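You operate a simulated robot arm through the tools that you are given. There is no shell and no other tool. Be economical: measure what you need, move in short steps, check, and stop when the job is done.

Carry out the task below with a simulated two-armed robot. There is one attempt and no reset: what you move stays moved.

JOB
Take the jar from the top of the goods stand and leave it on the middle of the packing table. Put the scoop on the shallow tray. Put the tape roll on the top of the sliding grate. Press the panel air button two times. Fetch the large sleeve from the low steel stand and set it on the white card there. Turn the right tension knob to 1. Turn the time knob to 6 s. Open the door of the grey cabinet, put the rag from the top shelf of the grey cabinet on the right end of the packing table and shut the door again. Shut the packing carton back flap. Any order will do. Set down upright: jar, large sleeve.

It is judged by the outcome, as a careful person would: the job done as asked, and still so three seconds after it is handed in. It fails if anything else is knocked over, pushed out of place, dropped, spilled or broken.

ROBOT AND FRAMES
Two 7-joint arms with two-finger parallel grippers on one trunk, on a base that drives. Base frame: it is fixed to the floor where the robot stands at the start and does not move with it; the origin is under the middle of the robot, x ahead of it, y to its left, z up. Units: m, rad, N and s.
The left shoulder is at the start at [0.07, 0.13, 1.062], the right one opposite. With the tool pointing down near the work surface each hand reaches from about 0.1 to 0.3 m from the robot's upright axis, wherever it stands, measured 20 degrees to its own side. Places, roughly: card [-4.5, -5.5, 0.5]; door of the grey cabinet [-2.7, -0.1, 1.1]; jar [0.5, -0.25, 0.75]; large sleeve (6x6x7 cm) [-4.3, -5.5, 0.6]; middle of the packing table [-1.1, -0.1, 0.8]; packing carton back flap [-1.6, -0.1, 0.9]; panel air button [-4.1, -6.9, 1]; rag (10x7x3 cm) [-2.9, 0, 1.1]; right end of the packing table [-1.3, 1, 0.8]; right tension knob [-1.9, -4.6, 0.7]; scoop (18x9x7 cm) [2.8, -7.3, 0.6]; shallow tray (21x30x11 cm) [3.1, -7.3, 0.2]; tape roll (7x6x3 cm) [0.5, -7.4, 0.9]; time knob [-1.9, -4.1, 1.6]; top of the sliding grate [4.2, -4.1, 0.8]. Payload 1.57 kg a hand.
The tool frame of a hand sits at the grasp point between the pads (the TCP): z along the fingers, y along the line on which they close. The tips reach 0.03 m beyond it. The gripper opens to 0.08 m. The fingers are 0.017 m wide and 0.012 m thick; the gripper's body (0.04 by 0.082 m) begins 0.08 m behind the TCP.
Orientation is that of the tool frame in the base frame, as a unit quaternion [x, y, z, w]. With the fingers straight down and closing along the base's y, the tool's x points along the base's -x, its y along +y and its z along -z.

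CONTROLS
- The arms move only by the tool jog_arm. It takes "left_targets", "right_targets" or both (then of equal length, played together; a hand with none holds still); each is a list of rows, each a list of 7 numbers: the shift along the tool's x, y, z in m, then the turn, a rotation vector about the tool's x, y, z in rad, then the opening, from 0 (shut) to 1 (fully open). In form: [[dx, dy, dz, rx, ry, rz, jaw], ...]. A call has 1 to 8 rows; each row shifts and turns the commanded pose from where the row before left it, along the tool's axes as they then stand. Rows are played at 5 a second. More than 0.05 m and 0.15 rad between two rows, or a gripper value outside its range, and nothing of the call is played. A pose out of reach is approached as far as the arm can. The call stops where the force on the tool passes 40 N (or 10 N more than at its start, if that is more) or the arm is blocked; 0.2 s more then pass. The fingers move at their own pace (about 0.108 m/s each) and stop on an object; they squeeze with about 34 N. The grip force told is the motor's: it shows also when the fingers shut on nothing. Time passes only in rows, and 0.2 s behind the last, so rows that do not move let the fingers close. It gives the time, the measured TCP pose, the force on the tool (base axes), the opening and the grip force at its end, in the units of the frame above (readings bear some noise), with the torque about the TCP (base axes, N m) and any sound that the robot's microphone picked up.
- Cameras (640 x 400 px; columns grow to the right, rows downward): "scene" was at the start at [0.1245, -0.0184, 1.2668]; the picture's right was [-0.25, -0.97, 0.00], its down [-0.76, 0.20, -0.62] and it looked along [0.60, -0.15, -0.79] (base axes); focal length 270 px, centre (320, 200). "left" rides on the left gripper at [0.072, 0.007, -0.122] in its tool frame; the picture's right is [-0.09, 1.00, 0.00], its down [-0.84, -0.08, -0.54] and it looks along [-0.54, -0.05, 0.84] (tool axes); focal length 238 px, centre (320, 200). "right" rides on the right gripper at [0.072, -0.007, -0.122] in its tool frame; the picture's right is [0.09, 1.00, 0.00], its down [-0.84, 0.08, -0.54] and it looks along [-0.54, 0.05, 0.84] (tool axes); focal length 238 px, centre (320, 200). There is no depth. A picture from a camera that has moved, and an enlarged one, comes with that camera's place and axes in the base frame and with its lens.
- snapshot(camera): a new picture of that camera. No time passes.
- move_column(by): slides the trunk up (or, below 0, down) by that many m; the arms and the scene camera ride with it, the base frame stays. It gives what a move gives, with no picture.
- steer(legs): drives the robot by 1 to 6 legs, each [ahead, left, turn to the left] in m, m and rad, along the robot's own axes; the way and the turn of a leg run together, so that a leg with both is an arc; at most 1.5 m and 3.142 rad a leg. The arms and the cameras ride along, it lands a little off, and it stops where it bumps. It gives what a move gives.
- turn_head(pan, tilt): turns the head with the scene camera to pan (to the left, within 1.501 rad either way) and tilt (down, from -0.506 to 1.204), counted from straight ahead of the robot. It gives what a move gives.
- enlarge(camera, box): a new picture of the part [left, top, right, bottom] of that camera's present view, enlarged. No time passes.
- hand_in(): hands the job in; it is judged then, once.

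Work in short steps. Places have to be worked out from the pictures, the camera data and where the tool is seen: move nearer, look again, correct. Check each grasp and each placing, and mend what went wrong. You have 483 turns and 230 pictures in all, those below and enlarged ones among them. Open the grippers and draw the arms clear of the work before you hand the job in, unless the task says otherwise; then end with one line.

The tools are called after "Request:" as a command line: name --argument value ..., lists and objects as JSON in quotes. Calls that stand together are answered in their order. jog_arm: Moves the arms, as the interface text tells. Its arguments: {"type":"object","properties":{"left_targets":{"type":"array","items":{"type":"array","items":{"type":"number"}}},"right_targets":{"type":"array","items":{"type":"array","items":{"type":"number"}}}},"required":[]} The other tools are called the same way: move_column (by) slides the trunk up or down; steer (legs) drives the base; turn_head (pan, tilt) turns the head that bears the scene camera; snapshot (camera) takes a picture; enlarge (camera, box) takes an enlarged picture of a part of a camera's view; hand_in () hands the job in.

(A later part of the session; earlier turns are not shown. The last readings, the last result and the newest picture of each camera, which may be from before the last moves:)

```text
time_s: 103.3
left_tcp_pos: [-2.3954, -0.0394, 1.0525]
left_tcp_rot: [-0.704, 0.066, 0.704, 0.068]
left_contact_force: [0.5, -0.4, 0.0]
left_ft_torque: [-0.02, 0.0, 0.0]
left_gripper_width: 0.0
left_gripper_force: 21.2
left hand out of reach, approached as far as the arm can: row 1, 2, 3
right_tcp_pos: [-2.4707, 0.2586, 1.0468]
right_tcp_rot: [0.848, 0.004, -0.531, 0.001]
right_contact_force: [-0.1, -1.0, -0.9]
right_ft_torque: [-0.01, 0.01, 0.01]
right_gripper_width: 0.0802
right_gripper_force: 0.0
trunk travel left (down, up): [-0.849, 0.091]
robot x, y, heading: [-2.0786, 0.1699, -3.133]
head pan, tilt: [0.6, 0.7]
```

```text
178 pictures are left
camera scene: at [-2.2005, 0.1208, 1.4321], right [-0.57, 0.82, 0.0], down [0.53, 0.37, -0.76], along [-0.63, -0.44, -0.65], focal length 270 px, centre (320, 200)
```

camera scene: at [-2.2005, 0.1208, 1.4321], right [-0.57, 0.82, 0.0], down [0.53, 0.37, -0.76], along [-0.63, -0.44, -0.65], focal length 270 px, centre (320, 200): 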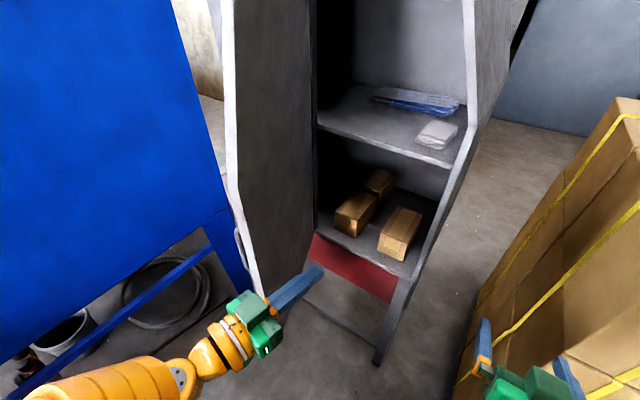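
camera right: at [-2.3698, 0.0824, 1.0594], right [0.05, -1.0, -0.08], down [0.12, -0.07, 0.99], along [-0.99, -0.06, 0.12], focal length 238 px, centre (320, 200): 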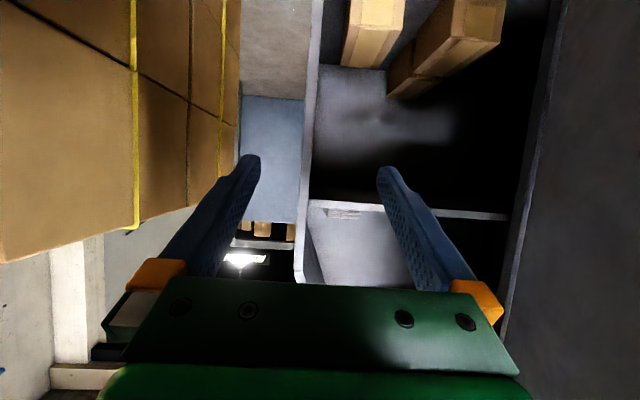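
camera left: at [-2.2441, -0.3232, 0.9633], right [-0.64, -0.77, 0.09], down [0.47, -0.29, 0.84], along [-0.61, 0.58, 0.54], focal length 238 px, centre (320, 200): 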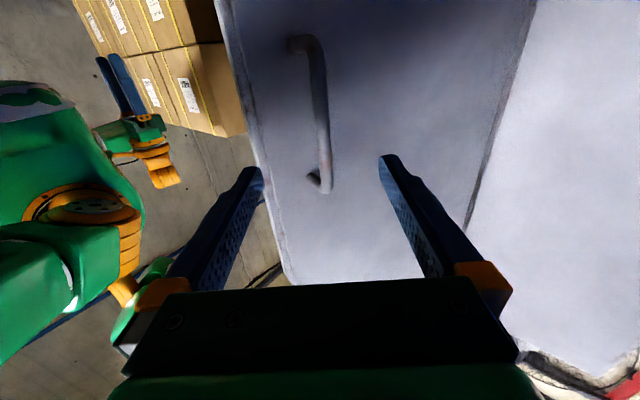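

The hand is inside the door's swing. I move further in and push the door toward -y.

Request:
jog_arm --left_targets '[[0, 0, 0.045, 0, 0, 0, 0], [0, 0.01, 0.03, 0, 0, 0, 0], [0, 0.045, 0, 0, 0, 0, 0], [0, 0.045, 0, 0, 0, 0, 0], [0, 0.045, 0, 0, 0, 0, 0], [0, 0.045, 0, 0, 0, 0, 0]]'

Request:
snapshot --camera "scene"

```text
time_s: 104.7
left_tcp_pos: [-2.5047, -0.216, 1.0542]
left_tcp_rot: [-0.703, 0.068, 0.704, 0.069]
left_contact_force: [0.6, 0.2, 0.6]
left_ft_torque: [0.0, -0.03, 0.01]
left_gripper_width: 0.0004
left_gripper_force: 21.7
right_tcp_pos: [-2.4699, 0.2576, 1.0476]
right_tcp_rot: [0.847, 0.003, -0.531, 0.001]
right_contact_force: [0.0, 0.5, -0.4]
right_ft_torque: [0.03, 0.04, -0.04]
right_gripper_width: 0.0798
right_gripper_force: 0.0
trunk travel left (down, up): [-0.849, 0.091]
robot x, y, heading: [-2.0836, 0.1721, -3.136]
head pan, tilt: [0.6, 0.7]
```

```text
177 pictures are left
camera scene: at [-2.1989, 0.1201, 1.4322], right [-0.57, 0.82, 0.0], down [0.53, 0.37, -0.76], along [-0.63, -0.44, -0.64], focal length 270 px, centre (320, 200)
```

scene: 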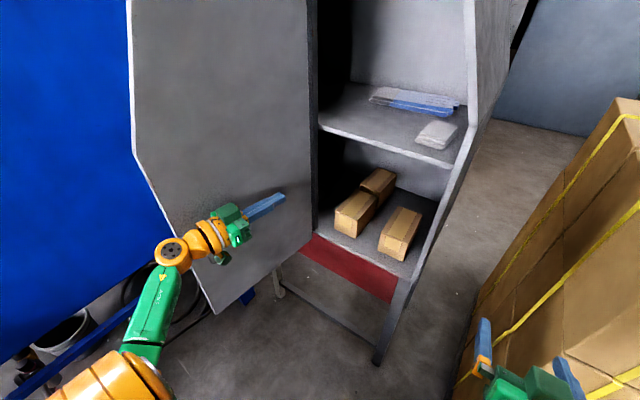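

The door is now around 90°. I push two more small steps to get it a little past, then bring the hand off.

Request:
jog_arm --left_targets '[[0, 0.04, 0, 0, 0, 0, 0], [0, 0.04, 0, 0, 0, 0, 0], [0, -0.045, 0, 0, 0, 0, 0], [0, -0.045, 0, 0, 0, 0, 0], [0, -0.045, 0, 0, 0, 0, 0.5], [0, -0.045, 0, 0, 0, 0, 1], [0, -0.04, 0, 0, 0, 0, 1]]'

Request:
snapshot --camera "scene"

Request:
snapshot --camera "left"

```text
time_s: 106.3
left_tcp_pos: [-2.4795, -0.076, 1.0538]
left_tcp_rot: [0.704, -0.07, -0.703, -0.068]
left_contact_force: [-0.5, 0.4, 0.3]
left_ft_torque: [-0.02, 0.03, 0.02]
left_gripper_width: 0.08
left_gripper_force: 0.1
right_tcp_pos: [-2.4691, 0.2607, 1.0464]
right_tcp_rot: [0.847, 0.002, -0.532, 0.002]
right_contact_force: [-1.1, -0.2, -0.4]
right_ft_torque: [0.02, -0.02, 0.02]
right_gripper_width: 0.08
right_gripper_force: 0.1
trunk travel left (down, up): [-0.849, 0.091]
robot x, y, heading: [-2.0804, 0.1674, -3.132]
head pan, tilt: [0.6, 0.7]
```

```text
176 pictures are left
camera scene: at [-2.1984, 0.1234, 1.4324], right [-0.57, 0.82, 0.0], down [0.53, 0.37, -0.77], along [-0.63, -0.44, -0.64], focal length 270 px, centre (320, 200)
```

scene: 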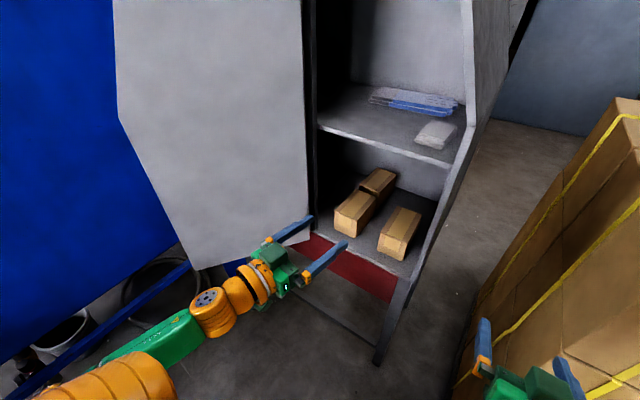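

```text
175 pictures are left
camera left: at [-2.3607, -0.1059, 0.9825], right [-0.19, -0.98, 0.09], down [0.55, -0.03, 0.84], along [-0.82, 0.21, 0.54], focal length 238 px, centre (320, 200)
```

left: 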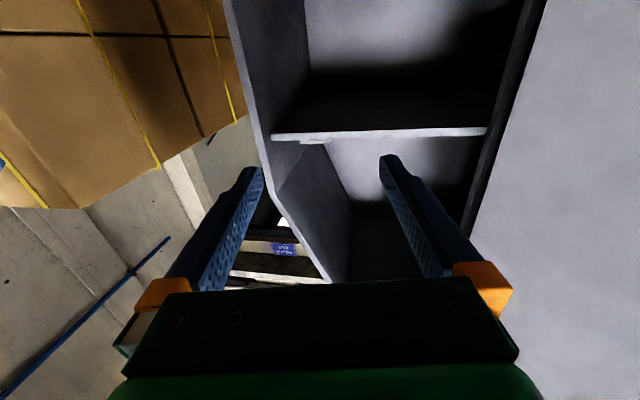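

The door is past 90°, so the way is clear. I turn the left hand straight ahead with a slight downward pitch, and raise and align it with the rag (shelf top z≈1.12).

Request:
jog_arm --left_targets '[[-0.03, 0, 0, -0.1, 0, 0, 1], [-0.03, -0.01, 0, -0.098, 0, 0, 1], [-0.03, -0.03, 0, 0, 0.13, 0, 1], [-0.03, -0.03, 0, 0, 0.13, 0, 1], [-0.01, -0.016, 0, 0, 0, 0, 1]]'

Request:
snapshot --camera "left"

Request:
snapshot --camera "scene"

```text
time_s: 107.5
left_tcp_pos: [-2.526, 0.0002, 1.166]
left_tcp_rot: [0.794, 0.001, -0.608, 0.003]
left_contact_force: [0.0, -0.2, 0.7]
left_ft_torque: [-0.01, -0.02, 0.02]
left_gripper_width: 0.0797
left_gripper_force: 0.1
left hand out of reach, approached as far as the arm can: row 2, 3, 4
right_tcp_pos: [-2.4686, 0.2597, 1.0462]
right_tcp_rot: [0.847, 0.003, -0.532, 0.002]
right_contact_force: [-0.3, 0.3, -0.6]
right_ft_torque: [-0.01, 0.01, 0.02]
right_gripper_width: 0.08
right_gripper_force: 0.2
trunk travel left (down, up): [-0.849, 0.091]
robot x, y, heading: [-2.0798, 0.1707, -3.132]
head pan, tilt: [0.6, 0.7]
```

```text
174 pictures are left
camera left: at [-2.39, -0.0054, 1.1295], right [-0.02, -1.0, 0.09], down [0.31, 0.08, 0.95], along [-0.95, 0.05, 0.3], focal length 238 px, centre (320, 200)
```

left: 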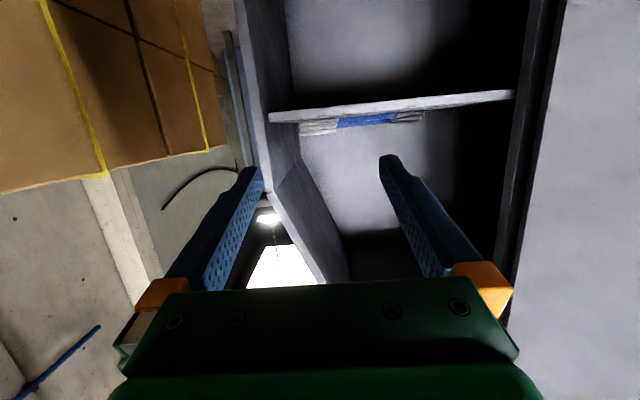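

```text
173 pictures are left
camera scene: at [-2.198, 0.1235, 1.4325], right [-0.57, 0.82, 0.0], down [0.53, 0.37, -0.77], along [-0.63, -0.44, -0.64], focal length 270 px, centre (320, 200)
```

scene: 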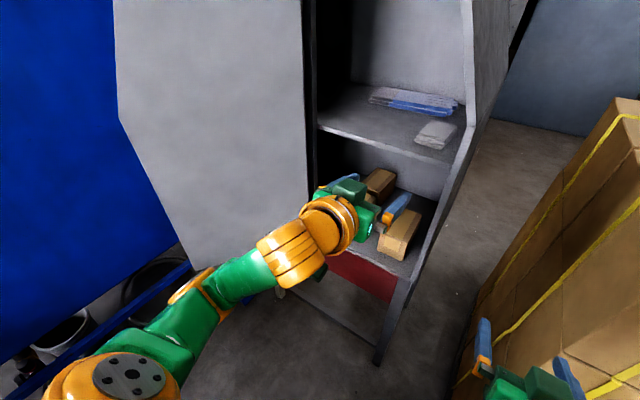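

The rag spans y from -0.022 to 0.036 and z from 1.12 to 1.145. Before driving ahead I retract the right hand to keep clear of the box stack.

Request:
jog_arm --right_targets '[[0, 0, -0.05, 0, 0, 0, 1], [0, 0, -0.05, 0, 0.1, 0, 1], [0, 0, -0.05, 0, 0.14, 0, 1], [0, 0, -0.03, 0, 0.14, 0, 1], [0, 0, 0, 0, 0.14, 0, 1], [0, 0, 0, 0, 0.14, 0, 1], [0, 0, 0, 0, 0.14, 0, 1], [0, 0, 0, 0, 0.14, 0, 1]]'

Request:
jog_arm --left_targets '[[-0.005, -0.007, 0, 0, 0, 0, 1], [-0.015, 0, 0, 0, 0, 0, 1]]'

Request:
steer --legs '[[0.14, 0.0, -0.005]]'

Request:
snapshot --camera "left"

Request:
snapshot --camera "scene"

```text
time_s: 109.3
left_tcp_pos: [-2.5285, -0.0012, 1.1649]
left_tcp_rot: [0.794, 0.001, -0.608, 0.001]
left_contact_force: [-0.6, 0.4, 0.6]
left_ft_torque: [0.01, 0.03, 0.03]
left_gripper_width: 0.08
left_gripper_force: 0.0
right_tcp_pos: [-2.3585, 0.1919, 1.1158]
right_tcp_rot: [0.996, 0.004, -0.088, 0.0]
right_contact_force: [0.4, 1.0, 0.4]
right_ft_torque: [0.01, 0.03, 0.0]
right_gripper_width: 0.08
right_gripper_force: 0.1
right hand out of reach, approached as far as the arm can: row 1, 2, 3
trunk travel left (down, up): [-0.849, 0.091]
robot x, y, heading: [-2.0846, 0.1702, -3.134]
head pan, tilt: [0.6, 0.7]
```

```text
time_s: 109.9
left_tcp_pos: [-2.5328, 0.0053, 1.1851]
left_tcp_rot: [0.793, 0.002, -0.61, 0.002]
left_contact_force: [0.7, -0.4, 0.3]
left_ft_torque: [0.0, -0.01, 0.01]
left_gripper_width: 0.0798
left_gripper_force: 0.0
right_tcp_pos: [-2.3578, 0.1931, 1.1165]
right_tcp_rot: [0.996, 0.003, -0.09, 0.0]
right_contact_force: [0.1, 1.3, 0.0]
right_ft_torque: [-0.02, -0.02, 0.01]
right_gripper_width: 0.0799
right_gripper_force: 0.1
trunk travel left (down, up): [-0.849, 0.091]
robot x, y, heading: [-2.0784, 0.171, -3.131]
head pan, tilt: [0.6, 0.7]
```

```text
time_s: 111.2
left_tcp_pos: [-2.6673, 0.0069, 1.1863]
left_tcp_rot: [0.792, 0.0, -0.61, 0.0]
left_contact_force: [0.7, -0.5, 0.3]
left_ft_torque: [-0.01, 0.01, 0.01]
left_gripper_width: 0.0801
left_gripper_force: 0.0
right_tcp_pos: [-2.4925, 0.1936, 1.1174]
right_tcp_rot: [0.996, 0.002, -0.092, 0.0]
right_contact_force: [0.6, -0.1, -0.4]
right_ft_torque: [-0.03, 0.05, 0.0]
right_gripper_width: 0.0801
right_gripper_force: 0.1
trunk travel left (down, up): [-0.849, 0.091]
robot x, y, heading: [-2.2179, 0.1724, -3.137]
head pan, tilt: [0.6, 0.7]
```

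```text
172 pictures are left
camera left: at [-2.5307, 0.0008, 1.1486], right [-0.02, -1.0, 0.09], down [0.31, 0.08, 0.95], along [-0.95, 0.05, 0.31], focal length 238 px, centre (320, 200)
```

left: 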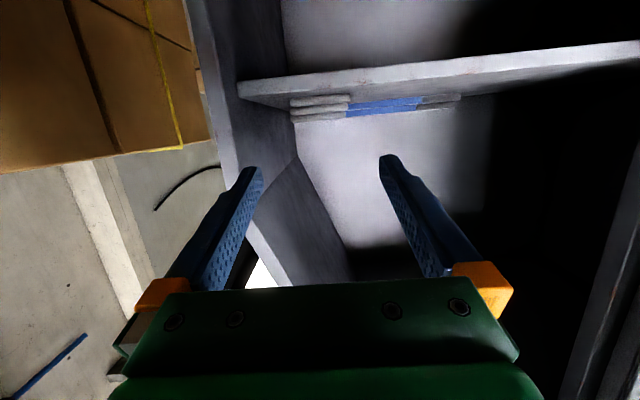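

```text
171 pictures are left
camera scene: at [-2.3336, 0.1217, 1.4327], right [-0.57, 0.82, 0.0], down [0.53, 0.37, -0.77], along [-0.63, -0.43, -0.64], focal length 270 px, centre (320, 200)
```

scene: 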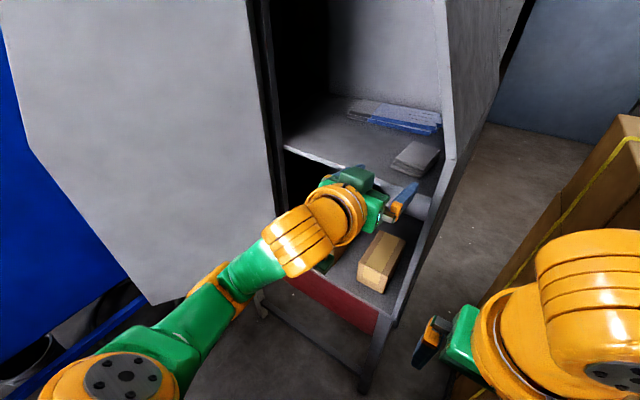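

The rag is centred at y≈0.005 and the line of the fingers leads to it. I drive 6 cm ahead, then slide the hand along the tool axis over the rag.

Request:
steer --legs '[[0.06, 0.0, 0]]'

Request:
jog_arm --left_targets '[[0, 0, 0.03, 0, 0, 0, 1], [0, 0, 0.03, 0, 0, 0, 1]]'

Request:
snapshot --camera "left"

Request:
snapshot --camera "scene"

```text
time_s: 112.2
left_tcp_pos: [-2.724, 0.0077, 1.1875]
left_tcp_rot: [0.791, 0.0, -0.611, 0.001]
left_contact_force: [0.2, 0.1, -0.2]
left_ft_torque: [0.02, -0.02, -0.04]
left_gripper_width: 0.08
left_gripper_force: 0.1
right_tcp_pos: [-2.5496, 0.1923, 1.1185]
right_tcp_rot: [0.996, 0.001, -0.093, 0.0]
right_contact_force: [0.2, 0.5, 0.8]
right_ft_torque: [-0.01, 0.04, 0.03]
right_gripper_width: 0.0801
right_gripper_force: 0.0
trunk travel left (down, up): [-0.849, 0.091]
robot x, y, heading: [-2.2769, 0.1699, -3.137]
head pan, tilt: [0.6, 0.7]
```

```text
time_s: 112.8
left_tcp_pos: [-2.7856, 0.0079, 1.1684]
left_tcp_rot: [0.793, -0.002, -0.609, -0.001]
left_contact_force: [-0.2, -0.3, -0.4]
left_ft_torque: [0.01, -0.03, 0.02]
left_gripper_width: 0.0804
left_gripper_force: 0.0
right_tcp_pos: [-2.5537, 0.1932, 1.1165]
right_tcp_rot: [0.996, 0.001, -0.09, 0.001]
right_contact_force: [-0.4, 0.4, 0.3]
right_ft_torque: [0.01, 0.06, 0.06]
right_gripper_width: 0.0798
right_gripper_force: 0.1
trunk travel left (down, up): [-0.849, 0.091]
robot x, y, heading: [-2.2806, 0.1714, -3.14]
head pan, tilt: [0.6, 0.7]
```

```text
170 pictures are left
camera left: at [-2.6493, 0.0013, 1.1318], right [-0.02, -1.0, 0.09], down [0.31, 0.08, 0.95], along [-0.95, 0.05, 0.31], focal length 238 px, centre (320, 200)
```

left: 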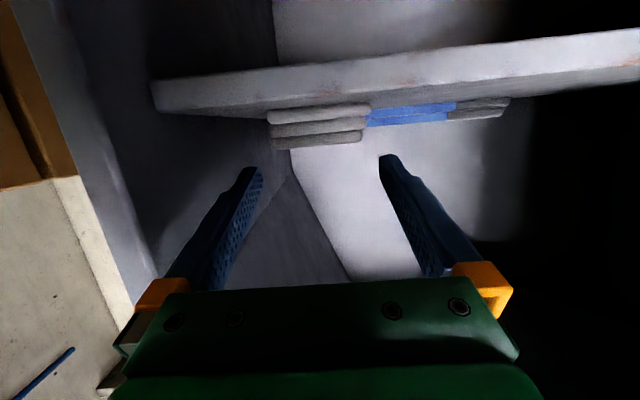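

```text
169 pictures are left
camera scene: at [-2.3958, 0.1219, 1.4324], right [-0.57, 0.82, 0.0], down [0.53, 0.36, -0.77], along [-0.63, -0.43, -0.64], focal length 270 px, centre (320, 200)
```

scene: 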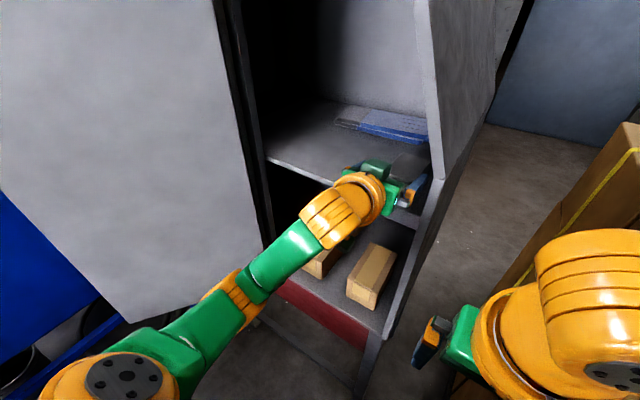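

The rag is centred between the fingers. I advance the last 5 cm with a slight drop and close.

Request:
jog_arm --left_targets '[[0.005, 0, 0.025, 0, 0, 0, 1], [0.006, 0, 0.025, 0, 0, 0, 1], [0, 0, 0, 0, 0, 0, 0], [0, 0, 0, 0, 0, 0, 0], [0, 0, 0, 0, 0, 0, 0]]'

Request:
snapshot --camera "left"

```text
time_s: 114.0
left_tcp_pos: [-2.8333, 0.0068, 1.1441]
left_tcp_rot: [0.793, -0.001, -0.61, -0.001]
left_contact_force: [-0.9, 0.6, 0.3]
left_ft_torque: [-0.03, 0.01, 0.01]
left_gripper_width: 0.067
left_gripper_force: 34.4
right_tcp_pos: [-2.5558, 0.1919, 1.1166]
right_tcp_rot: [0.996, 0.001, -0.09, 0.0]
right_contact_force: [-1.1, -0.5, 0.2]
right_ft_torque: [0.03, 0.01, -0.04]
right_gripper_width: 0.0799
right_gripper_force: 0.0
trunk travel left (down, up): [-0.849, 0.091]
robot x, y, heading: [-2.2789, 0.1676, -3.144]
head pan, tilt: [0.6, 0.7]
```

```text
168 pictures are left
camera left: at [-2.6965, 0.0006, 1.1081], right [-0.02, -1.0, 0.09], down [0.31, 0.08, 0.95], along [-0.95, 0.05, 0.3], focal length 238 px, centre (320, 200)
```

left: 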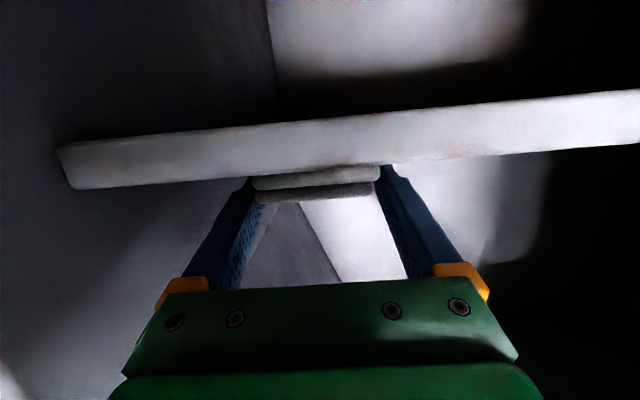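

Gripped at 67 mm. I lift slightly and draw it straight out with the base.

Request:
jog_arm --left_targets '[[-0.02, 0, 0, 0, 0, 0, 0], [-0.02, 0, 0, 0, 0, 0, 0], [0, 0, -0.03, 0, 0, 0, 0]]'

Request:
steer --legs '[[-0.28, 0.0, 0.01]]'

Request:
snapshot --camera "scene"

Request:
snapshot --camera "left"

```text
time_s: 114.8
left_tcp_pos: [-2.812, 0.0082, 1.1934]
left_tcp_rot: [0.793, 0.0, -0.609, 0.0]
left_contact_force: [0.0, -0.1, -0.7]
left_ft_torque: [0.0, -0.02, 0.0]
left_gripper_width: 0.0675
left_gripper_force: 33.6
right_tcp_pos: [-2.5543, 0.1921, 1.1163]
right_tcp_rot: [0.996, 0.001, -0.09, 0.0]
right_contact_force: [-0.1, 0.6, -0.6]
right_ft_torque: [0.02, -0.03, 0.0]
right_gripper_width: 0.0801
right_gripper_force: 0.0
trunk travel left (down, up): [-0.849, 0.091]
robot x, y, heading: [-2.2754, 0.1687, -3.144]
head pan, tilt: [0.6, 0.7]
```

```text
time_s: 116.8
left_tcp_pos: [-2.531, 0.0053, 1.1918]
left_tcp_rot: [0.794, 0.002, -0.608, 0.001]
left_contact_force: [0.0, -0.3, -0.2]
left_ft_torque: [0.01, -0.03, 0.01]
left_gripper_width: 0.0675
left_gripper_force: 34.1
right_tcp_pos: [-2.2736, 0.1917, 1.1161]
right_tcp_rot: [0.996, 0.005, -0.089, 0.001]
right_contact_force: [0.8, 0.2, 0.4]
right_ft_torque: [0.02, -0.02, 0.01]
right_gripper_width: 0.0799
right_gripper_force: 0.0
trunk travel left (down, up): [-0.849, 0.091]
robot x, y, heading: [-1.9984, 0.1712, -3.13]
head pan, tilt: [0.6, 0.7]
```

```text
167 pictures are left
camera scene: at [-2.1161, 0.1225, 1.432], right [-0.57, 0.82, 0.0], down [0.53, 0.37, -0.76], along [-0.63, -0.44, -0.65], focal length 270 px, centre (320, 200)
```

scene: 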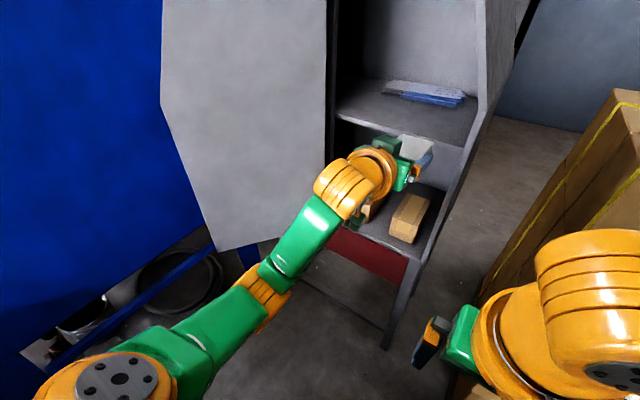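

```text
166 pictures are left
camera left: at [-2.395, -0.0001, 1.1548], right [-0.02, -1.0, 0.09], down [0.31, 0.08, 0.95], along [-0.95, 0.04, 0.3], focal length 238 px, centre (320, 200)
```

left: 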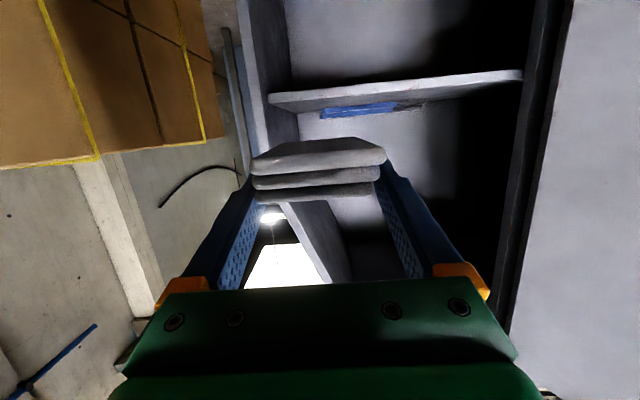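

The rag is held. I tuck the hand in, turn right to face the table from behind, and look.

Request:
jog_arm --left_targets '[[0, 0, -0.04, 0, 0.07, 0, 0], [0, 0, -0.04, 0, 0.07, 0, 0], [0, 0, -0.04, 0, 0.07, 0, 0], [0, 0, 0, 0, 0.07, 0, 0], [0, 0, 0, 0, 0.07, 0, 0]]'

Request:
steer --legs '[[-0.05, 0, 0], [0, 0, -1.57], [0, 0, -1.57]]'

Request:
turn_head --pan 0.5 --tilt 0.6

Request:
snapshot --camera "scene"

```text
time_s: 118.0
left_tcp_pos: [-2.4165, 0.0059, 1.231]
left_tcp_rot: [0.888, 0.003, -0.461, 0.002]
left_contact_force: [0.9, -0.4, -0.3]
left_ft_torque: [-0.01, 0.02, 0.02]
left_gripper_width: 0.0674
left_gripper_force: 34.0
right_tcp_pos: [-2.2736, 0.1929, 1.1155]
right_tcp_rot: [0.996, 0.005, -0.09, 0.001]
right_contact_force: [-0.6, 0.6, 0.4]
right_ft_torque: [0.01, 0.0, -0.02]
right_gripper_width: 0.08
right_gripper_force: 0.0
trunk travel left (down, up): [-0.849, 0.091]
robot x, y, heading: [-1.9925, 0.1686, -3.131]
head pan, tilt: [0.6, 0.7]
```

```text
time_s: 126.6
left_tcp_pos: [-1.5175, 0.3189, 1.231]
left_tcp_rot: [0.015, 0.887, -0.008, 0.462]
left_contact_force: [0.3, -0.2, -0.2]
left_ft_torque: [-0.01, 0.02, 0.02]
left_gripper_width: 0.0671
left_gripper_force: 33.9
right_tcp_pos: [-1.6682, 0.14, 1.1162]
right_tcp_rot: [0.015, 0.996, -0.002, 0.089]
right_contact_force: [-0.8, -0.6, -0.2]
right_ft_torque: [-0.02, -0.03, 0.01]
right_gripper_width: 0.0799
right_gripper_force: 0.0
trunk travel left (down, up): [-0.849, 0.091]
robot x, y, heading: [-1.9442, 0.174, -0.034]
head pan, tilt: [0.6, 0.7]
```

```text
time_s: 127.3
left_tcp_pos: [-1.5175, 0.3192, 1.2317]
left_tcp_rot: [0.015, 0.887, -0.008, 0.462]
left_contact_force: [0.5, -0.1, -1.0]
left_ft_torque: [-0.01, 0.03, 0.01]
left_gripper_width: 0.0672
left_gripper_force: 33.3
right_tcp_pos: [-1.6682, 0.1397, 1.1151]
right_tcp_rot: [0.016, 0.996, -0.002, 0.09]
right_contact_force: [0.0, 0.1, 0.7]
right_ft_torque: [0.02, 0.03, -0.01]
right_gripper_width: 0.0803
right_gripper_force: 0.1
trunk travel left (down, up): [-0.849, 0.091]
robot x, y, heading: [-1.9461, 0.1726, -0.031]
head pan, tilt: [0.499, 0.6]
```

```text
165 pictures are left
camera scene: at [-1.8146, 0.2108, 1.4409], right [0.45, -0.89, 0.0], down [-0.5, -0.26, -0.82], along [0.74, 0.37, -0.57], focal length 270 px, centre (320, 200)
```

scene: 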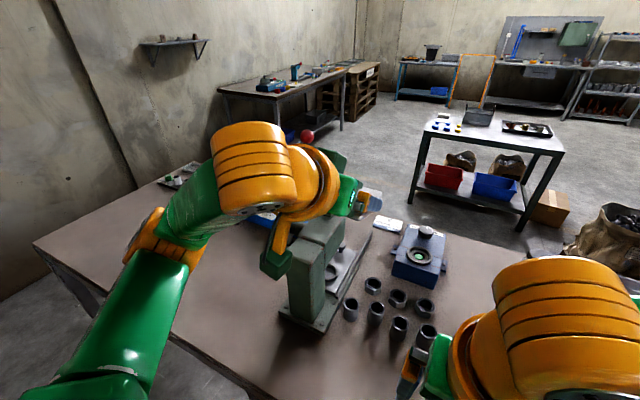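

The press lever's ball is at about (-1.25, 0.535, 1.185), not far ahead of the left hand. I back off first and then strafe left to y≈0.9.

Request:
steer --legs '[[-0.08, 0, 0.03], [0, 0.74, 0]]'

Request:
turn_head --pan 0.2 --tilt 0.8

Request:
snapshot --camera "scene"

```text
time_s: 132.0
left_tcp_pos: [-1.5998, 1.0769, 1.2318]
left_tcp_rot: [0.002, 0.887, 0.0, 0.462]
left_contact_force: [-0.2, -0.2, -0.5]
left_ft_torque: [0.0, 0.03, 0.02]
left_gripper_width: 0.0669
left_gripper_force: 33.6
right_tcp_pos: [-1.7469, 0.8936, 1.1173]
right_tcp_rot: [0.0, 0.996, 0.0, 0.089]
right_contact_force: [0.5, 1.0, -0.3]
right_ft_torque: [0.0, 0.0, -0.01]
right_gripper_width: 0.0801
right_gripper_force: 0.0
trunk travel left (down, up): [-0.849, 0.091]
robot x, y, heading: [-2.0224, 0.916, 0.001]
head pan, tilt: [0.499, 0.6]
```

```text
time_s: 132.8
left_tcp_pos: [-1.6013, 1.0787, 1.2318]
left_tcp_rot: [0.002, 0.887, -0.001, 0.461]
left_contact_force: [0.0, 0.1, -1.2]
left_ft_torque: [0.01, 0.0, -0.01]
left_gripper_width: 0.0669
left_gripper_force: 34.3
right_tcp_pos: [-1.7465, 0.896, 1.1159]
right_tcp_rot: [0.0, 0.996, -0.001, 0.089]
right_contact_force: [1.0, 0.1, 0.0]
right_ft_torque: [-0.01, 0.01, 0.02]
right_gripper_width: 0.0798
right_gripper_force: 0.0
trunk travel left (down, up): [-0.849, 0.091]
robot x, y, heading: [-2.0263, 0.9183, 0.002]
head pan, tilt: [0.201, 0.799]
```

```text
164 pictures are left
camera scene: at [-1.8927, 0.9357, 1.4241], right [0.2, -0.98, 0.0], down [-0.7, -0.14, -0.7], along [0.68, 0.14, -0.72], focal length 270 px, centre (320, 200)
```

scene: 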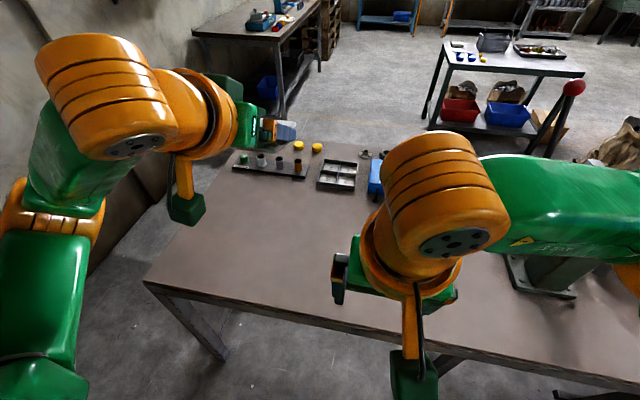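

The free part of the right end spans roughly x from -1.6 to -1.25. I drive up to the edge, lower the trunk a bit, and bring the rag down toward (-1.38, 1.08).

Request:
steer --legs '[[0.1, 0, 0]]'

Request:
move_column --by -0.15

Request:
jog_arm --left_targets '[[0.023, 0, 0.037, 0, 0, 0, 0], [0.023, 0, 0.037, 0, 0, 0, 0], [0.023, 0, 0.037, 0, 0, 0, 0], [0.023, 0, 0.037, 0, 0, 0, 0], [0.023, 0, 0.037, 0, 0, 0, 0]]'

Request:
snapshot --camera "scene"

```text
time_s: 133.9
left_tcp_pos: [-1.5096, 1.0793, 1.2336]
left_tcp_rot: [0.0, 0.886, 0.0, 0.464]
left_contact_force: [-0.5, -0.7, 0.0]
left_ft_torque: [-0.04, -0.03, -0.02]
left_gripper_width: 0.0672
left_gripper_force: 33.9
right_tcp_pos: [-1.6541, 0.8958, 1.1174]
right_tcp_rot: [-0.001, 0.996, 0.0, 0.093]
right_contact_force: [-1.0, 0.3, 0.0]
right_ft_torque: [-0.01, -0.03, 0.02]
right_gripper_width: 0.0801
right_gripper_force: 0.1
trunk travel left (down, up): [-0.849, 0.091]
robot x, y, heading: [-1.9289, 0.9205, 0.005]
head pan, tilt: [0.201, 0.799]
```

```text
time_s: 135.7
left_tcp_pos: [-1.5039, 1.0805, 1.081]
left_tcp_rot: [0.001, 0.887, 0.0, 0.462]
left_contact_force: [-0.5, -0.7, -0.7]
left_ft_torque: [0.0, -0.02, -0.01]
left_gripper_width: 0.0668
left_gripper_force: 33.7
right_tcp_pos: [-1.649, 0.8955, 0.9651]
right_tcp_rot: [-0.001, 0.996, 0.001, 0.09]
right_contact_force: [-0.4, 0.1, 0.1]
right_ft_torque: [-0.01, -0.02, 0.04]
right_gripper_width: 0.08
right_gripper_force: 0.0
trunk travel left (down, up): [-0.699, 0.241]
robot x, y, heading: [-1.928, 0.9186, 0.005]
head pan, tilt: [0.201, 0.799]
```

```text
time_s: 136.9
left_tcp_pos: [-1.4163, 1.0813, 0.8796]
left_tcp_rot: [0.002, 0.887, -0.001, 0.462]
left_contact_force: [0.4, -0.8, -0.1]
left_ft_torque: [0.01, -0.01, 0.01]
left_gripper_width: 0.067
left_gripper_force: 33.9
right_tcp_pos: [-1.6492, 0.8953, 0.9666]
right_tcp_rot: [-0.001, 0.996, 0.0, 0.09]
right_contact_force: [1.3, -0.1, -1.0]
right_ft_torque: [0.02, 0.0, -0.06]
right_gripper_width: 0.0802
right_gripper_force: 0.1
trunk travel left (down, up): [-0.699, 0.241]
robot x, y, heading: [-1.9286, 0.9187, 0.0]
head pan, tilt: [0.201, 0.799]
```

```text
163 pictures are left
camera scene: at [-1.7949, 0.9359, 1.274], right [0.2, -0.98, 0.0], down [-0.7, -0.14, -0.7], along [0.68, 0.14, -0.72], focal length 270 px, centre (320, 200)
```

scene: 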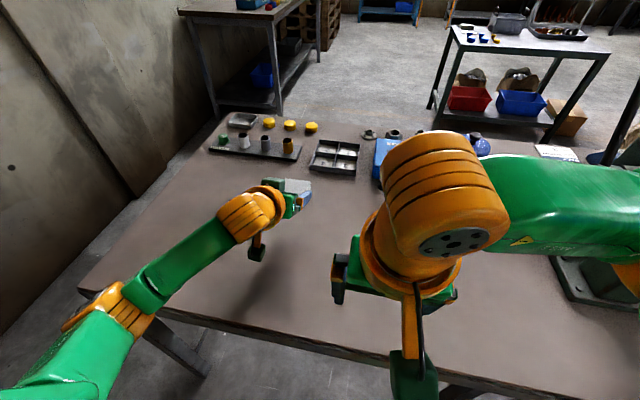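

Good position. I lower straight down to near the table.

Request:
jog_arm --left_targets '[[0.0246, 0, 0.0172, 0, 0, 0, 0], [0.0246, 0, 0.0172, 0, 0, 0, 0], [0.006, 0, 0.0046, 0, 0, 0, 0]]'

Request:
snapshot --camera "left"

Request:
enlarge --camera "scene" --box '[160, 100, 400, 300]'

```text
time_s: 137.7
left_tcp_pos: [-1.4169, 1.0796, 0.8135]
left_tcp_rot: [0.0, 0.887, 0.0, 0.462]
left_contact_force: [-0.4, 0.5, -0.4]
left_ft_torque: [0.0, 0.03, 0.0]
left_gripper_width: 0.0675
left_gripper_force: 34.3
right_tcp_pos: [-1.6495, 0.8953, 0.9658]
right_tcp_rot: [-0.002, 0.996, 0.0, 0.089]
right_contact_force: [-0.5, 0.5, -0.3]
right_ft_torque: [0.01, -0.02, -0.03]
right_gripper_width: 0.0799
right_gripper_force: 0.1
trunk travel left (down, up): [-0.699, 0.241]
robot x, y, heading: [-1.9272, 0.9208, 0.005]
head pan, tilt: [0.201, 0.799]
```

```text
162 pictures are left
camera left: at [-1.5578, 1.0877, 0.8249], right [0.05, 1.0, 0.08], down [0.04, -0.08, 1.0], along [1.0, -0.05, -0.04], focal length 238 px, centre (320, 200)
```

left: 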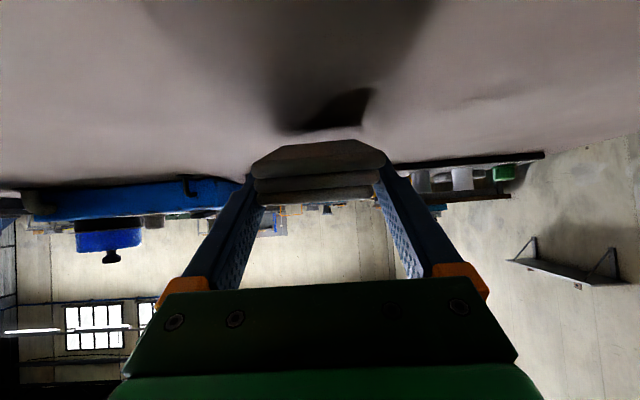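

```text
2.00 times, centred on (280, 200) of scene
camera zoom: at [-1.7957, 0.9358, 1.2741], right [0.2, -0.98, 0.0], down [-0.7, -0.14, -0.7], along [0.68, 0.14, -0.72], focal length 541 px, centre (400, 200)
```

zoom: 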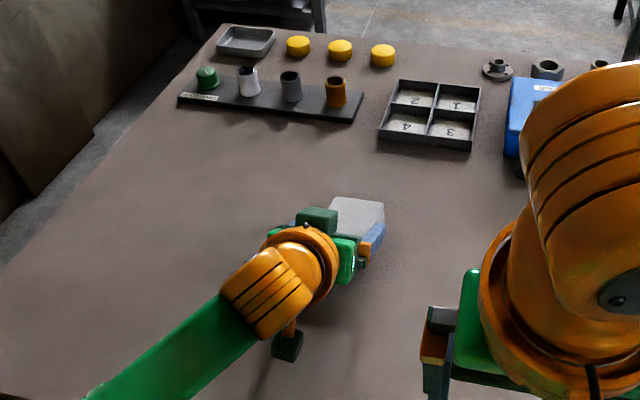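

Close to touching. I lower in small steps until contact.

Request:
jog_arm --left_targets '[[0.005, 0, 0.0034, 0, 0, 0, 0], [0.005, 0, 0.0034, 0, 0, 0, 0], [0.005, 0, 0.0034, 0, 0, 0, 0]]'

Request:
snapshot --camera "left"

```text
time_s: 138.5
left_tcp_pos: [-1.4209, 1.0786, 0.7983]
left_tcp_rot: [0.0, 0.885, 0.001, 0.466]
left_contact_force: [-2.9, 2.5, 18.2]
left_ft_torque: [0.06, -1.22, 0.14]
left_gripper_width: 0.0675
left_gripper_force: 34.5
right_tcp_pos: [-1.6548, 0.8956, 0.9669]
right_tcp_rot: [-0.001, 0.996, 0.0, 0.093]
right_contact_force: [-0.1, -0.3, -0.3]
right_ft_torque: [-0.04, 0.01, 0.0]
right_gripper_width: 0.0799
right_gripper_force: 0.0
trunk travel left (down, up): [-0.699, 0.241]
robot x, y, heading: [-1.9257, 0.9161, 0.001]
head pan, tilt: [0.201, 0.799]
```

```text
160 pictures are left
camera left: at [-1.5622, 1.0865, 0.8097], right [0.05, 1.0, 0.08], down [0.03, -0.08, 1.0], along [1.0, -0.05, -0.03], focal length 238 px, centre (320, 200)
```

left: 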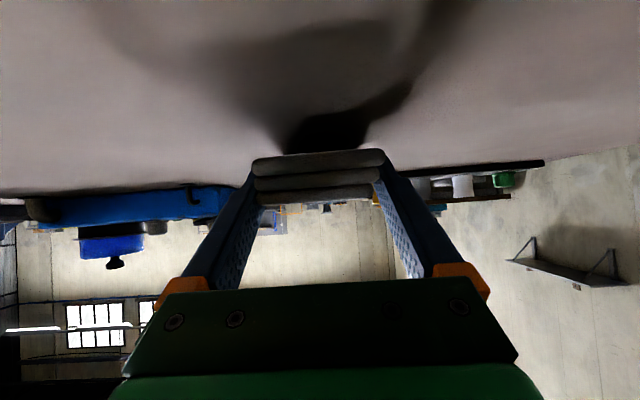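

The rag's front edge touches the table. I level the hand slightly and then release.

Request:
jog_arm --left_targets '[[-0.002, 0, -0.001, 0, -0.1, 0, 0], [0, 0, 0, 0, 0, 0, 1], [0, 0, 0, 0, 0, 0, 1], [0, 0, 0, 0, 0, 0, 1]]'

Request:
snapshot --camera "left"

```text
time_s: 139.5
left_tcp_pos: [-1.417, 1.0804, 0.7967]
left_tcp_rot: [0.0, 0.863, 0.0, 0.505]
left_contact_force: [0.0, 0.0, 0.7]
left_ft_torque: [0.04, -0.01, -0.01]
left_gripper_width: 0.0799
left_gripper_force: 0.0
right_tcp_pos: [-1.6492, 0.8966, 0.9658]
right_tcp_rot: [-0.001, 0.996, -0.001, 0.09]
right_contact_force: [-0.5, 1.0, 0.1]
right_ft_torque: [0.0, -0.01, 0.04]
right_gripper_width: 0.0801
right_gripper_force: 0.0
trunk travel left (down, up): [-0.699, 0.241]
robot x, y, heading: [-1.927, 0.9183, 0.002]
head pan, tilt: [0.201, 0.799]
```

```text
159 pictures are left
camera left: at [-1.5586, 1.0872, 0.7948], right [0.05, 1.0, 0.08], down [-0.06, -0.08, 0.99], along [1.0, -0.05, 0.06], focal length 238 px, centre (320, 200)
```

left: 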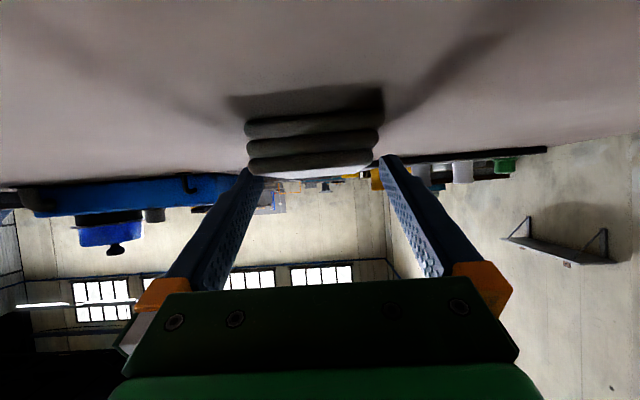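

Released and flat. I withdraw the hand back and up.

Request:
jog_arm --left_targets '[[0, 0, -0.04, 0, 0, 0, 1], [0, 0, -0.04, 0, 0, 0, 1], [-0.03, 0, -0.03, 0, 0, 0, 1], [-0.04, 0, 0, 0, 0, 0, 1], [-0.04, 0, 0, 0, 0, 0, 1], [-0.04, 0, 0, 0, 0, 0, 1]]'

Request:
snapshot --camera "scene"

```text
time_s: 140.9
left_tcp_pos: [-1.4417, 1.0782, 0.9844]
left_tcp_rot: [0.0, 0.863, 0.001, 0.506]
left_contact_force: [-0.1, -1.0, 0.2]
left_ft_torque: [0.01, 0.02, 0.02]
left_gripper_width: 0.0797
left_gripper_force: 0.2
right_tcp_pos: [-1.6487, 0.8947, 0.966]
right_tcp_rot: [-0.002, 0.996, 0.0, 0.09]
right_contact_force: [0.1, -0.4, 0.0]
right_ft_torque: [-0.01, 0.01, 0.02]
right_gripper_width: 0.08
right_gripper_force: 0.1
trunk travel left (down, up): [-0.699, 0.241]
robot x, y, heading: [-1.9256, 0.9208, -0.0]
head pan, tilt: [0.201, 0.799]
```

```text
158 pictures are left
camera scene: at [-1.7953, 0.9353, 1.274], right [0.2, -0.98, 0.0], down [-0.7, -0.14, -0.7], along [0.68, 0.14, -0.72], focal length 270 px, centre (320, 200)
```

scene: 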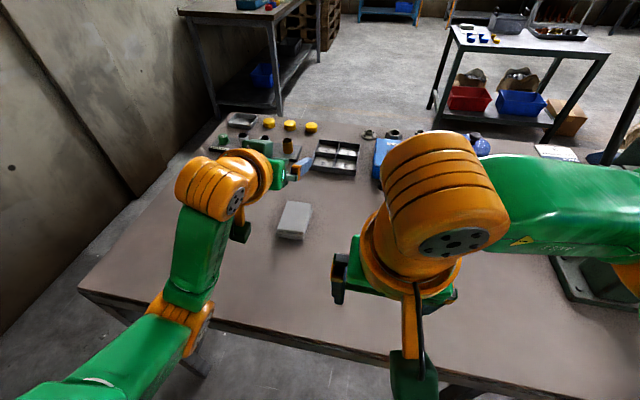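

The rag lies on the right end, clear of other things. Next I do the carton back flap: retract, raise the trunk, back off and strafe right to face the carton from behind.

Request:
jog_arm --left_targets '[[0, 0, -0.045, 0, 0, 0, 1], [0, 0, -0.045, 0, 0, 0, 1], [0, 0, -0.045, 0, 0, 0, 1]]'

Request:
move_column --by 0.15

Request:
steer --legs '[[-0.13, 0, 0], [0, -0.8, 0]]'

Request:
turn_head --pan -0.25 --tilt 0.7

Request:
snapshot --camera "scene"

```text
time_s: 141.7
left_tcp_pos: [-1.4799, 1.0808, 1.0047]
left_tcp_rot: [0.001, 0.863, -0.001, 0.506]
left_contact_force: [-0.4, 0.1, 0.1]
left_ft_torque: [-0.01, -0.01, 0.01]
left_gripper_width: 0.0802
left_gripper_force: 0.1
left hand out of reach, approached as far as the arm can: row 2, 3
right_tcp_pos: [-1.6494, 0.8947, 0.9665]
right_tcp_rot: [-0.001, 0.996, 0.0, 0.09]
right_contact_force: [-0.1, 0.0, -0.2]
right_ft_torque: [-0.01, 0.01, -0.01]
right_gripper_width: 0.08
right_gripper_force: 0.1
trunk travel left (down, up): [-0.699, 0.241]
robot x, y, heading: [-1.926, 0.9186, 0.002]
head pan, tilt: [0.201, 0.799]
```

```text
time_s: 143.4
left_tcp_pos: [-1.481, 1.0815, 1.155]
left_tcp_rot: [0.001, 0.863, 0.0, 0.505]
left_contact_force: [-1.0, -0.2, 1.1]
left_ft_torque: [-0.02, -0.01, -0.01]
left_gripper_width: 0.0799
left_gripper_force: 0.1
right_tcp_pos: [-1.6489, 0.8951, 1.116]
right_tcp_rot: [0.0, 0.996, 0.0, 0.09]
right_contact_force: [0.4, 0.0, -0.8]
right_ft_torque: [0.0, 0.01, -0.04]
right_gripper_width: 0.0802
right_gripper_force: 0.1
trunk travel left (down, up): [-0.849, 0.091]
robot x, y, heading: [-1.9285, 0.9175, 0.001]
head pan, tilt: [0.201, 0.799]
```

```text
time_s: 148.6
left_tcp_pos: [-1.6167, 0.2787, 1.1555]
left_tcp_rot: [0.009, 0.862, -0.005, 0.506]
left_contact_force: [0.2, 0.6, -0.6]
left_ft_torque: [-0.04, -0.02, -0.03]
left_gripper_width: 0.0798
left_gripper_force: 0.1
right_tcp_pos: [-1.7885, 0.0965, 1.1157]
right_tcp_rot: [0.01, 0.996, -0.002, 0.089]
right_contact_force: [-0.1, 0.1, 0.4]
right_ft_torque: [0.0, 0.01, 0.01]
right_gripper_width: 0.08
right_gripper_force: 0.1
trunk travel left (down, up): [-0.849, 0.091]
robot x, y, heading: [-2.065, 0.123, -0.02]
head pan, tilt: [0.201, 0.799]
```

```text
time_s: 149.5
left_tcp_pos: [-1.6153, 0.2768, 1.1557]
left_tcp_rot: [0.009, 0.863, -0.005, 0.505]
left_contact_force: [0.4, 0.3, 0.4]
left_ft_torque: [-0.01, 0.01, 0.01]
left_gripper_width: 0.08
left_gripper_force: 0.0
right_tcp_pos: [-1.7887, 0.0942, 1.116]
right_tcp_rot: [0.009, 0.996, 0.0, 0.09]
right_contact_force: [0.8, -0.2, 0.6]
right_ft_torque: [0.02, 0.0, 0.01]
right_gripper_width: 0.0798
right_gripper_force: 0.0
trunk travel left (down, up): [-0.849, 0.091]
robot x, y, heading: [-2.0681, 0.1236, -0.019]
head pan, tilt: [-0.25, 0.7]
```

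```text
157 pictures are left
camera scene: at [-1.9317, 0.1015, 1.4323], right [-0.26, -0.96, 0.0], down [-0.62, 0.17, -0.76], along [0.74, -0.2, -0.64], focal length 270 px, centre (320, 200)
```

scene: 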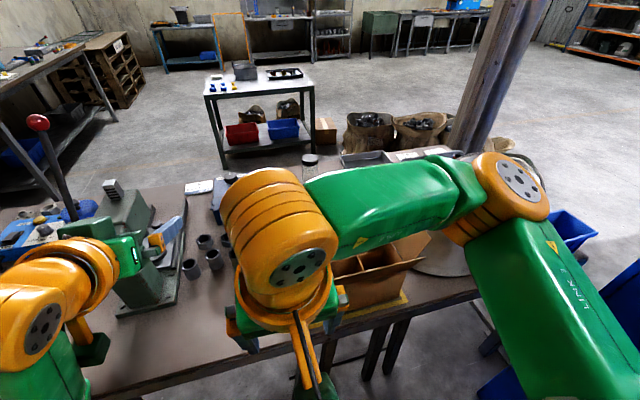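

The right arm hides the carton. I strafe right 0.25 to view it between the arms; the hands stay above the flap's top (z≈1.0).

Request:
steer --legs '[[0, -0.25, 0.02]]'

Request:
turn_head --pan 0.1 --tilt 0.8

Request:
snapshot --camera "scene"

Request:
snapshot --camera "left"

```text
time_s: 151.3
left_tcp_pos: [-1.6207, 0.033, 1.1562]
left_tcp_rot: [0.0, 0.862, -0.001, 0.506]
left_contact_force: [0.2, 0.1, -0.8]
left_ft_torque: [-0.02, -0.03, 0.0]
left_gripper_width: 0.08
left_gripper_force: 0.1
right_tcp_pos: [-1.7915, -0.1538, 1.1174]
right_tcp_rot: [-0.001, 0.996, -0.001, 0.09]
right_contact_force: [-1.5, -0.2, -0.9]
right_ft_torque: [0.05, 0.02, -0.02]
right_gripper_width: 0.0802
right_gripper_force: 0.0
trunk travel left (down, up): [-0.849, 0.091]
robot x, y, heading: [-2.0679, -0.1279, -0.001]
head pan, tilt: [-0.25, 0.7]
```

```text
time_s: 152.2
left_tcp_pos: [-1.6212, 0.0293, 1.1559]
left_tcp_rot: [0.001, 0.863, 0.0, 0.506]
left_contact_force: [-0.4, 0.0, -0.5]
left_ft_torque: [-0.01, 0.0, 0.03]
left_gripper_width: 0.0801
left_gripper_force: 0.0
right_tcp_pos: [-1.7914, -0.1552, 1.116]
right_tcp_rot: [-0.001, 0.996, 0.0, 0.09]
right_contact_force: [-0.1, -0.4, 0.1]
right_ft_torque: [-0.02, 0.01, -0.02]
right_gripper_width: 0.0797
right_gripper_force: 0.0
trunk travel left (down, up): [-0.849, 0.091]
robot x, y, heading: [-2.0713, -0.1317, 0.001]
head pan, tilt: [0.099, 0.799]
```

```text
156 pictures are left
camera scene: at [-1.9356, -0.1241, 1.4241], right [0.1, -0.99, 0.0], down [-0.71, -0.07, -0.7], along [0.69, 0.07, -0.72], focal length 270 px, centre (320, 200)
```

scene: 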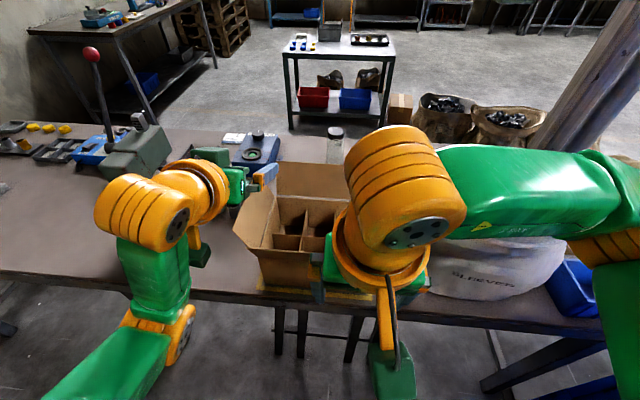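

```text
155 pictures are left
camera left: at [-1.7633, 0.0372, 1.1534], right [0.05, 1.0, 0.08], down [-0.06, -0.08, 0.99], along [1.0, -0.05, 0.06], focal length 238 px, centre (320, 200)
```

left: 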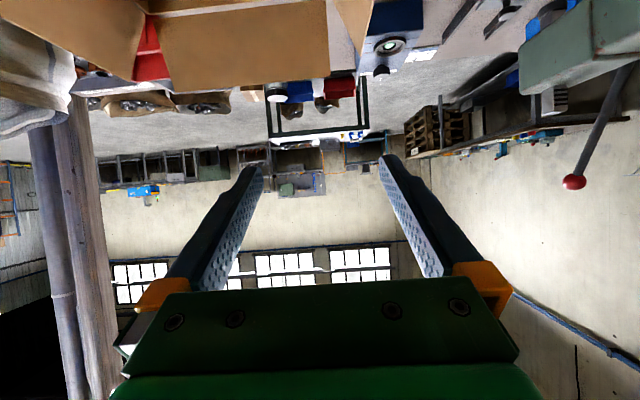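

I need a closer look at the carton to tell its flaps apart.

Request:
jog_arm --right_targets '[[0, -0.045, 0, 0, 0, 0, 1], [0, -0.045, 0, 0, 0, 0, 1], [0, -0.045, 0, 0, 0, 0, 1]]'

Request:
enlarge --camera "scene" --box '[200, 130, 440, 310]'

```text
time_s: 153.0
left_tcp_pos: [-1.6215, 0.0291, 1.156]
left_tcp_rot: [0.001, 0.863, 0.001, 0.505]
left_contact_force: [0.3, -0.4, 0.5]
left_ft_torque: [0.04, 0.02, 0.0]
left_gripper_width: 0.08
left_gripper_force: 0.1
right_tcp_pos: [-1.7923, -0.2914, 1.115]
right_tcp_rot: [-0.001, 0.996, 0.0, 0.091]
right_contact_force: [0.3, -0.8, -0.6]
right_ft_torque: [0.03, -0.02, 0.01]
right_gripper_width: 0.0803
right_gripper_force: 0.0
trunk travel left (down, up): [-0.849, 0.091]
robot x, y, heading: [-2.0697, -0.128, -0.0]
head pan, tilt: [0.099, 0.799]
```

```text
2.22 times, centred on (320, 220) of scene
camera zoom: at [-1.9366, -0.1254, 1.4242], right [0.1, -0.99, 0.0], down [-0.71, -0.07, -0.7], along [0.69, 0.07, -0.72], focal length 601 px, centre (320, 156)
```

zoom: 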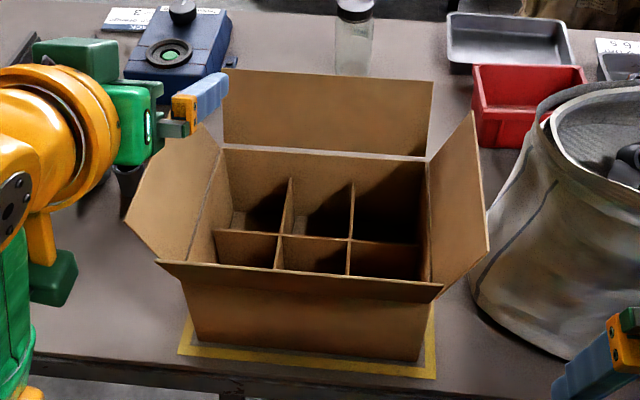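

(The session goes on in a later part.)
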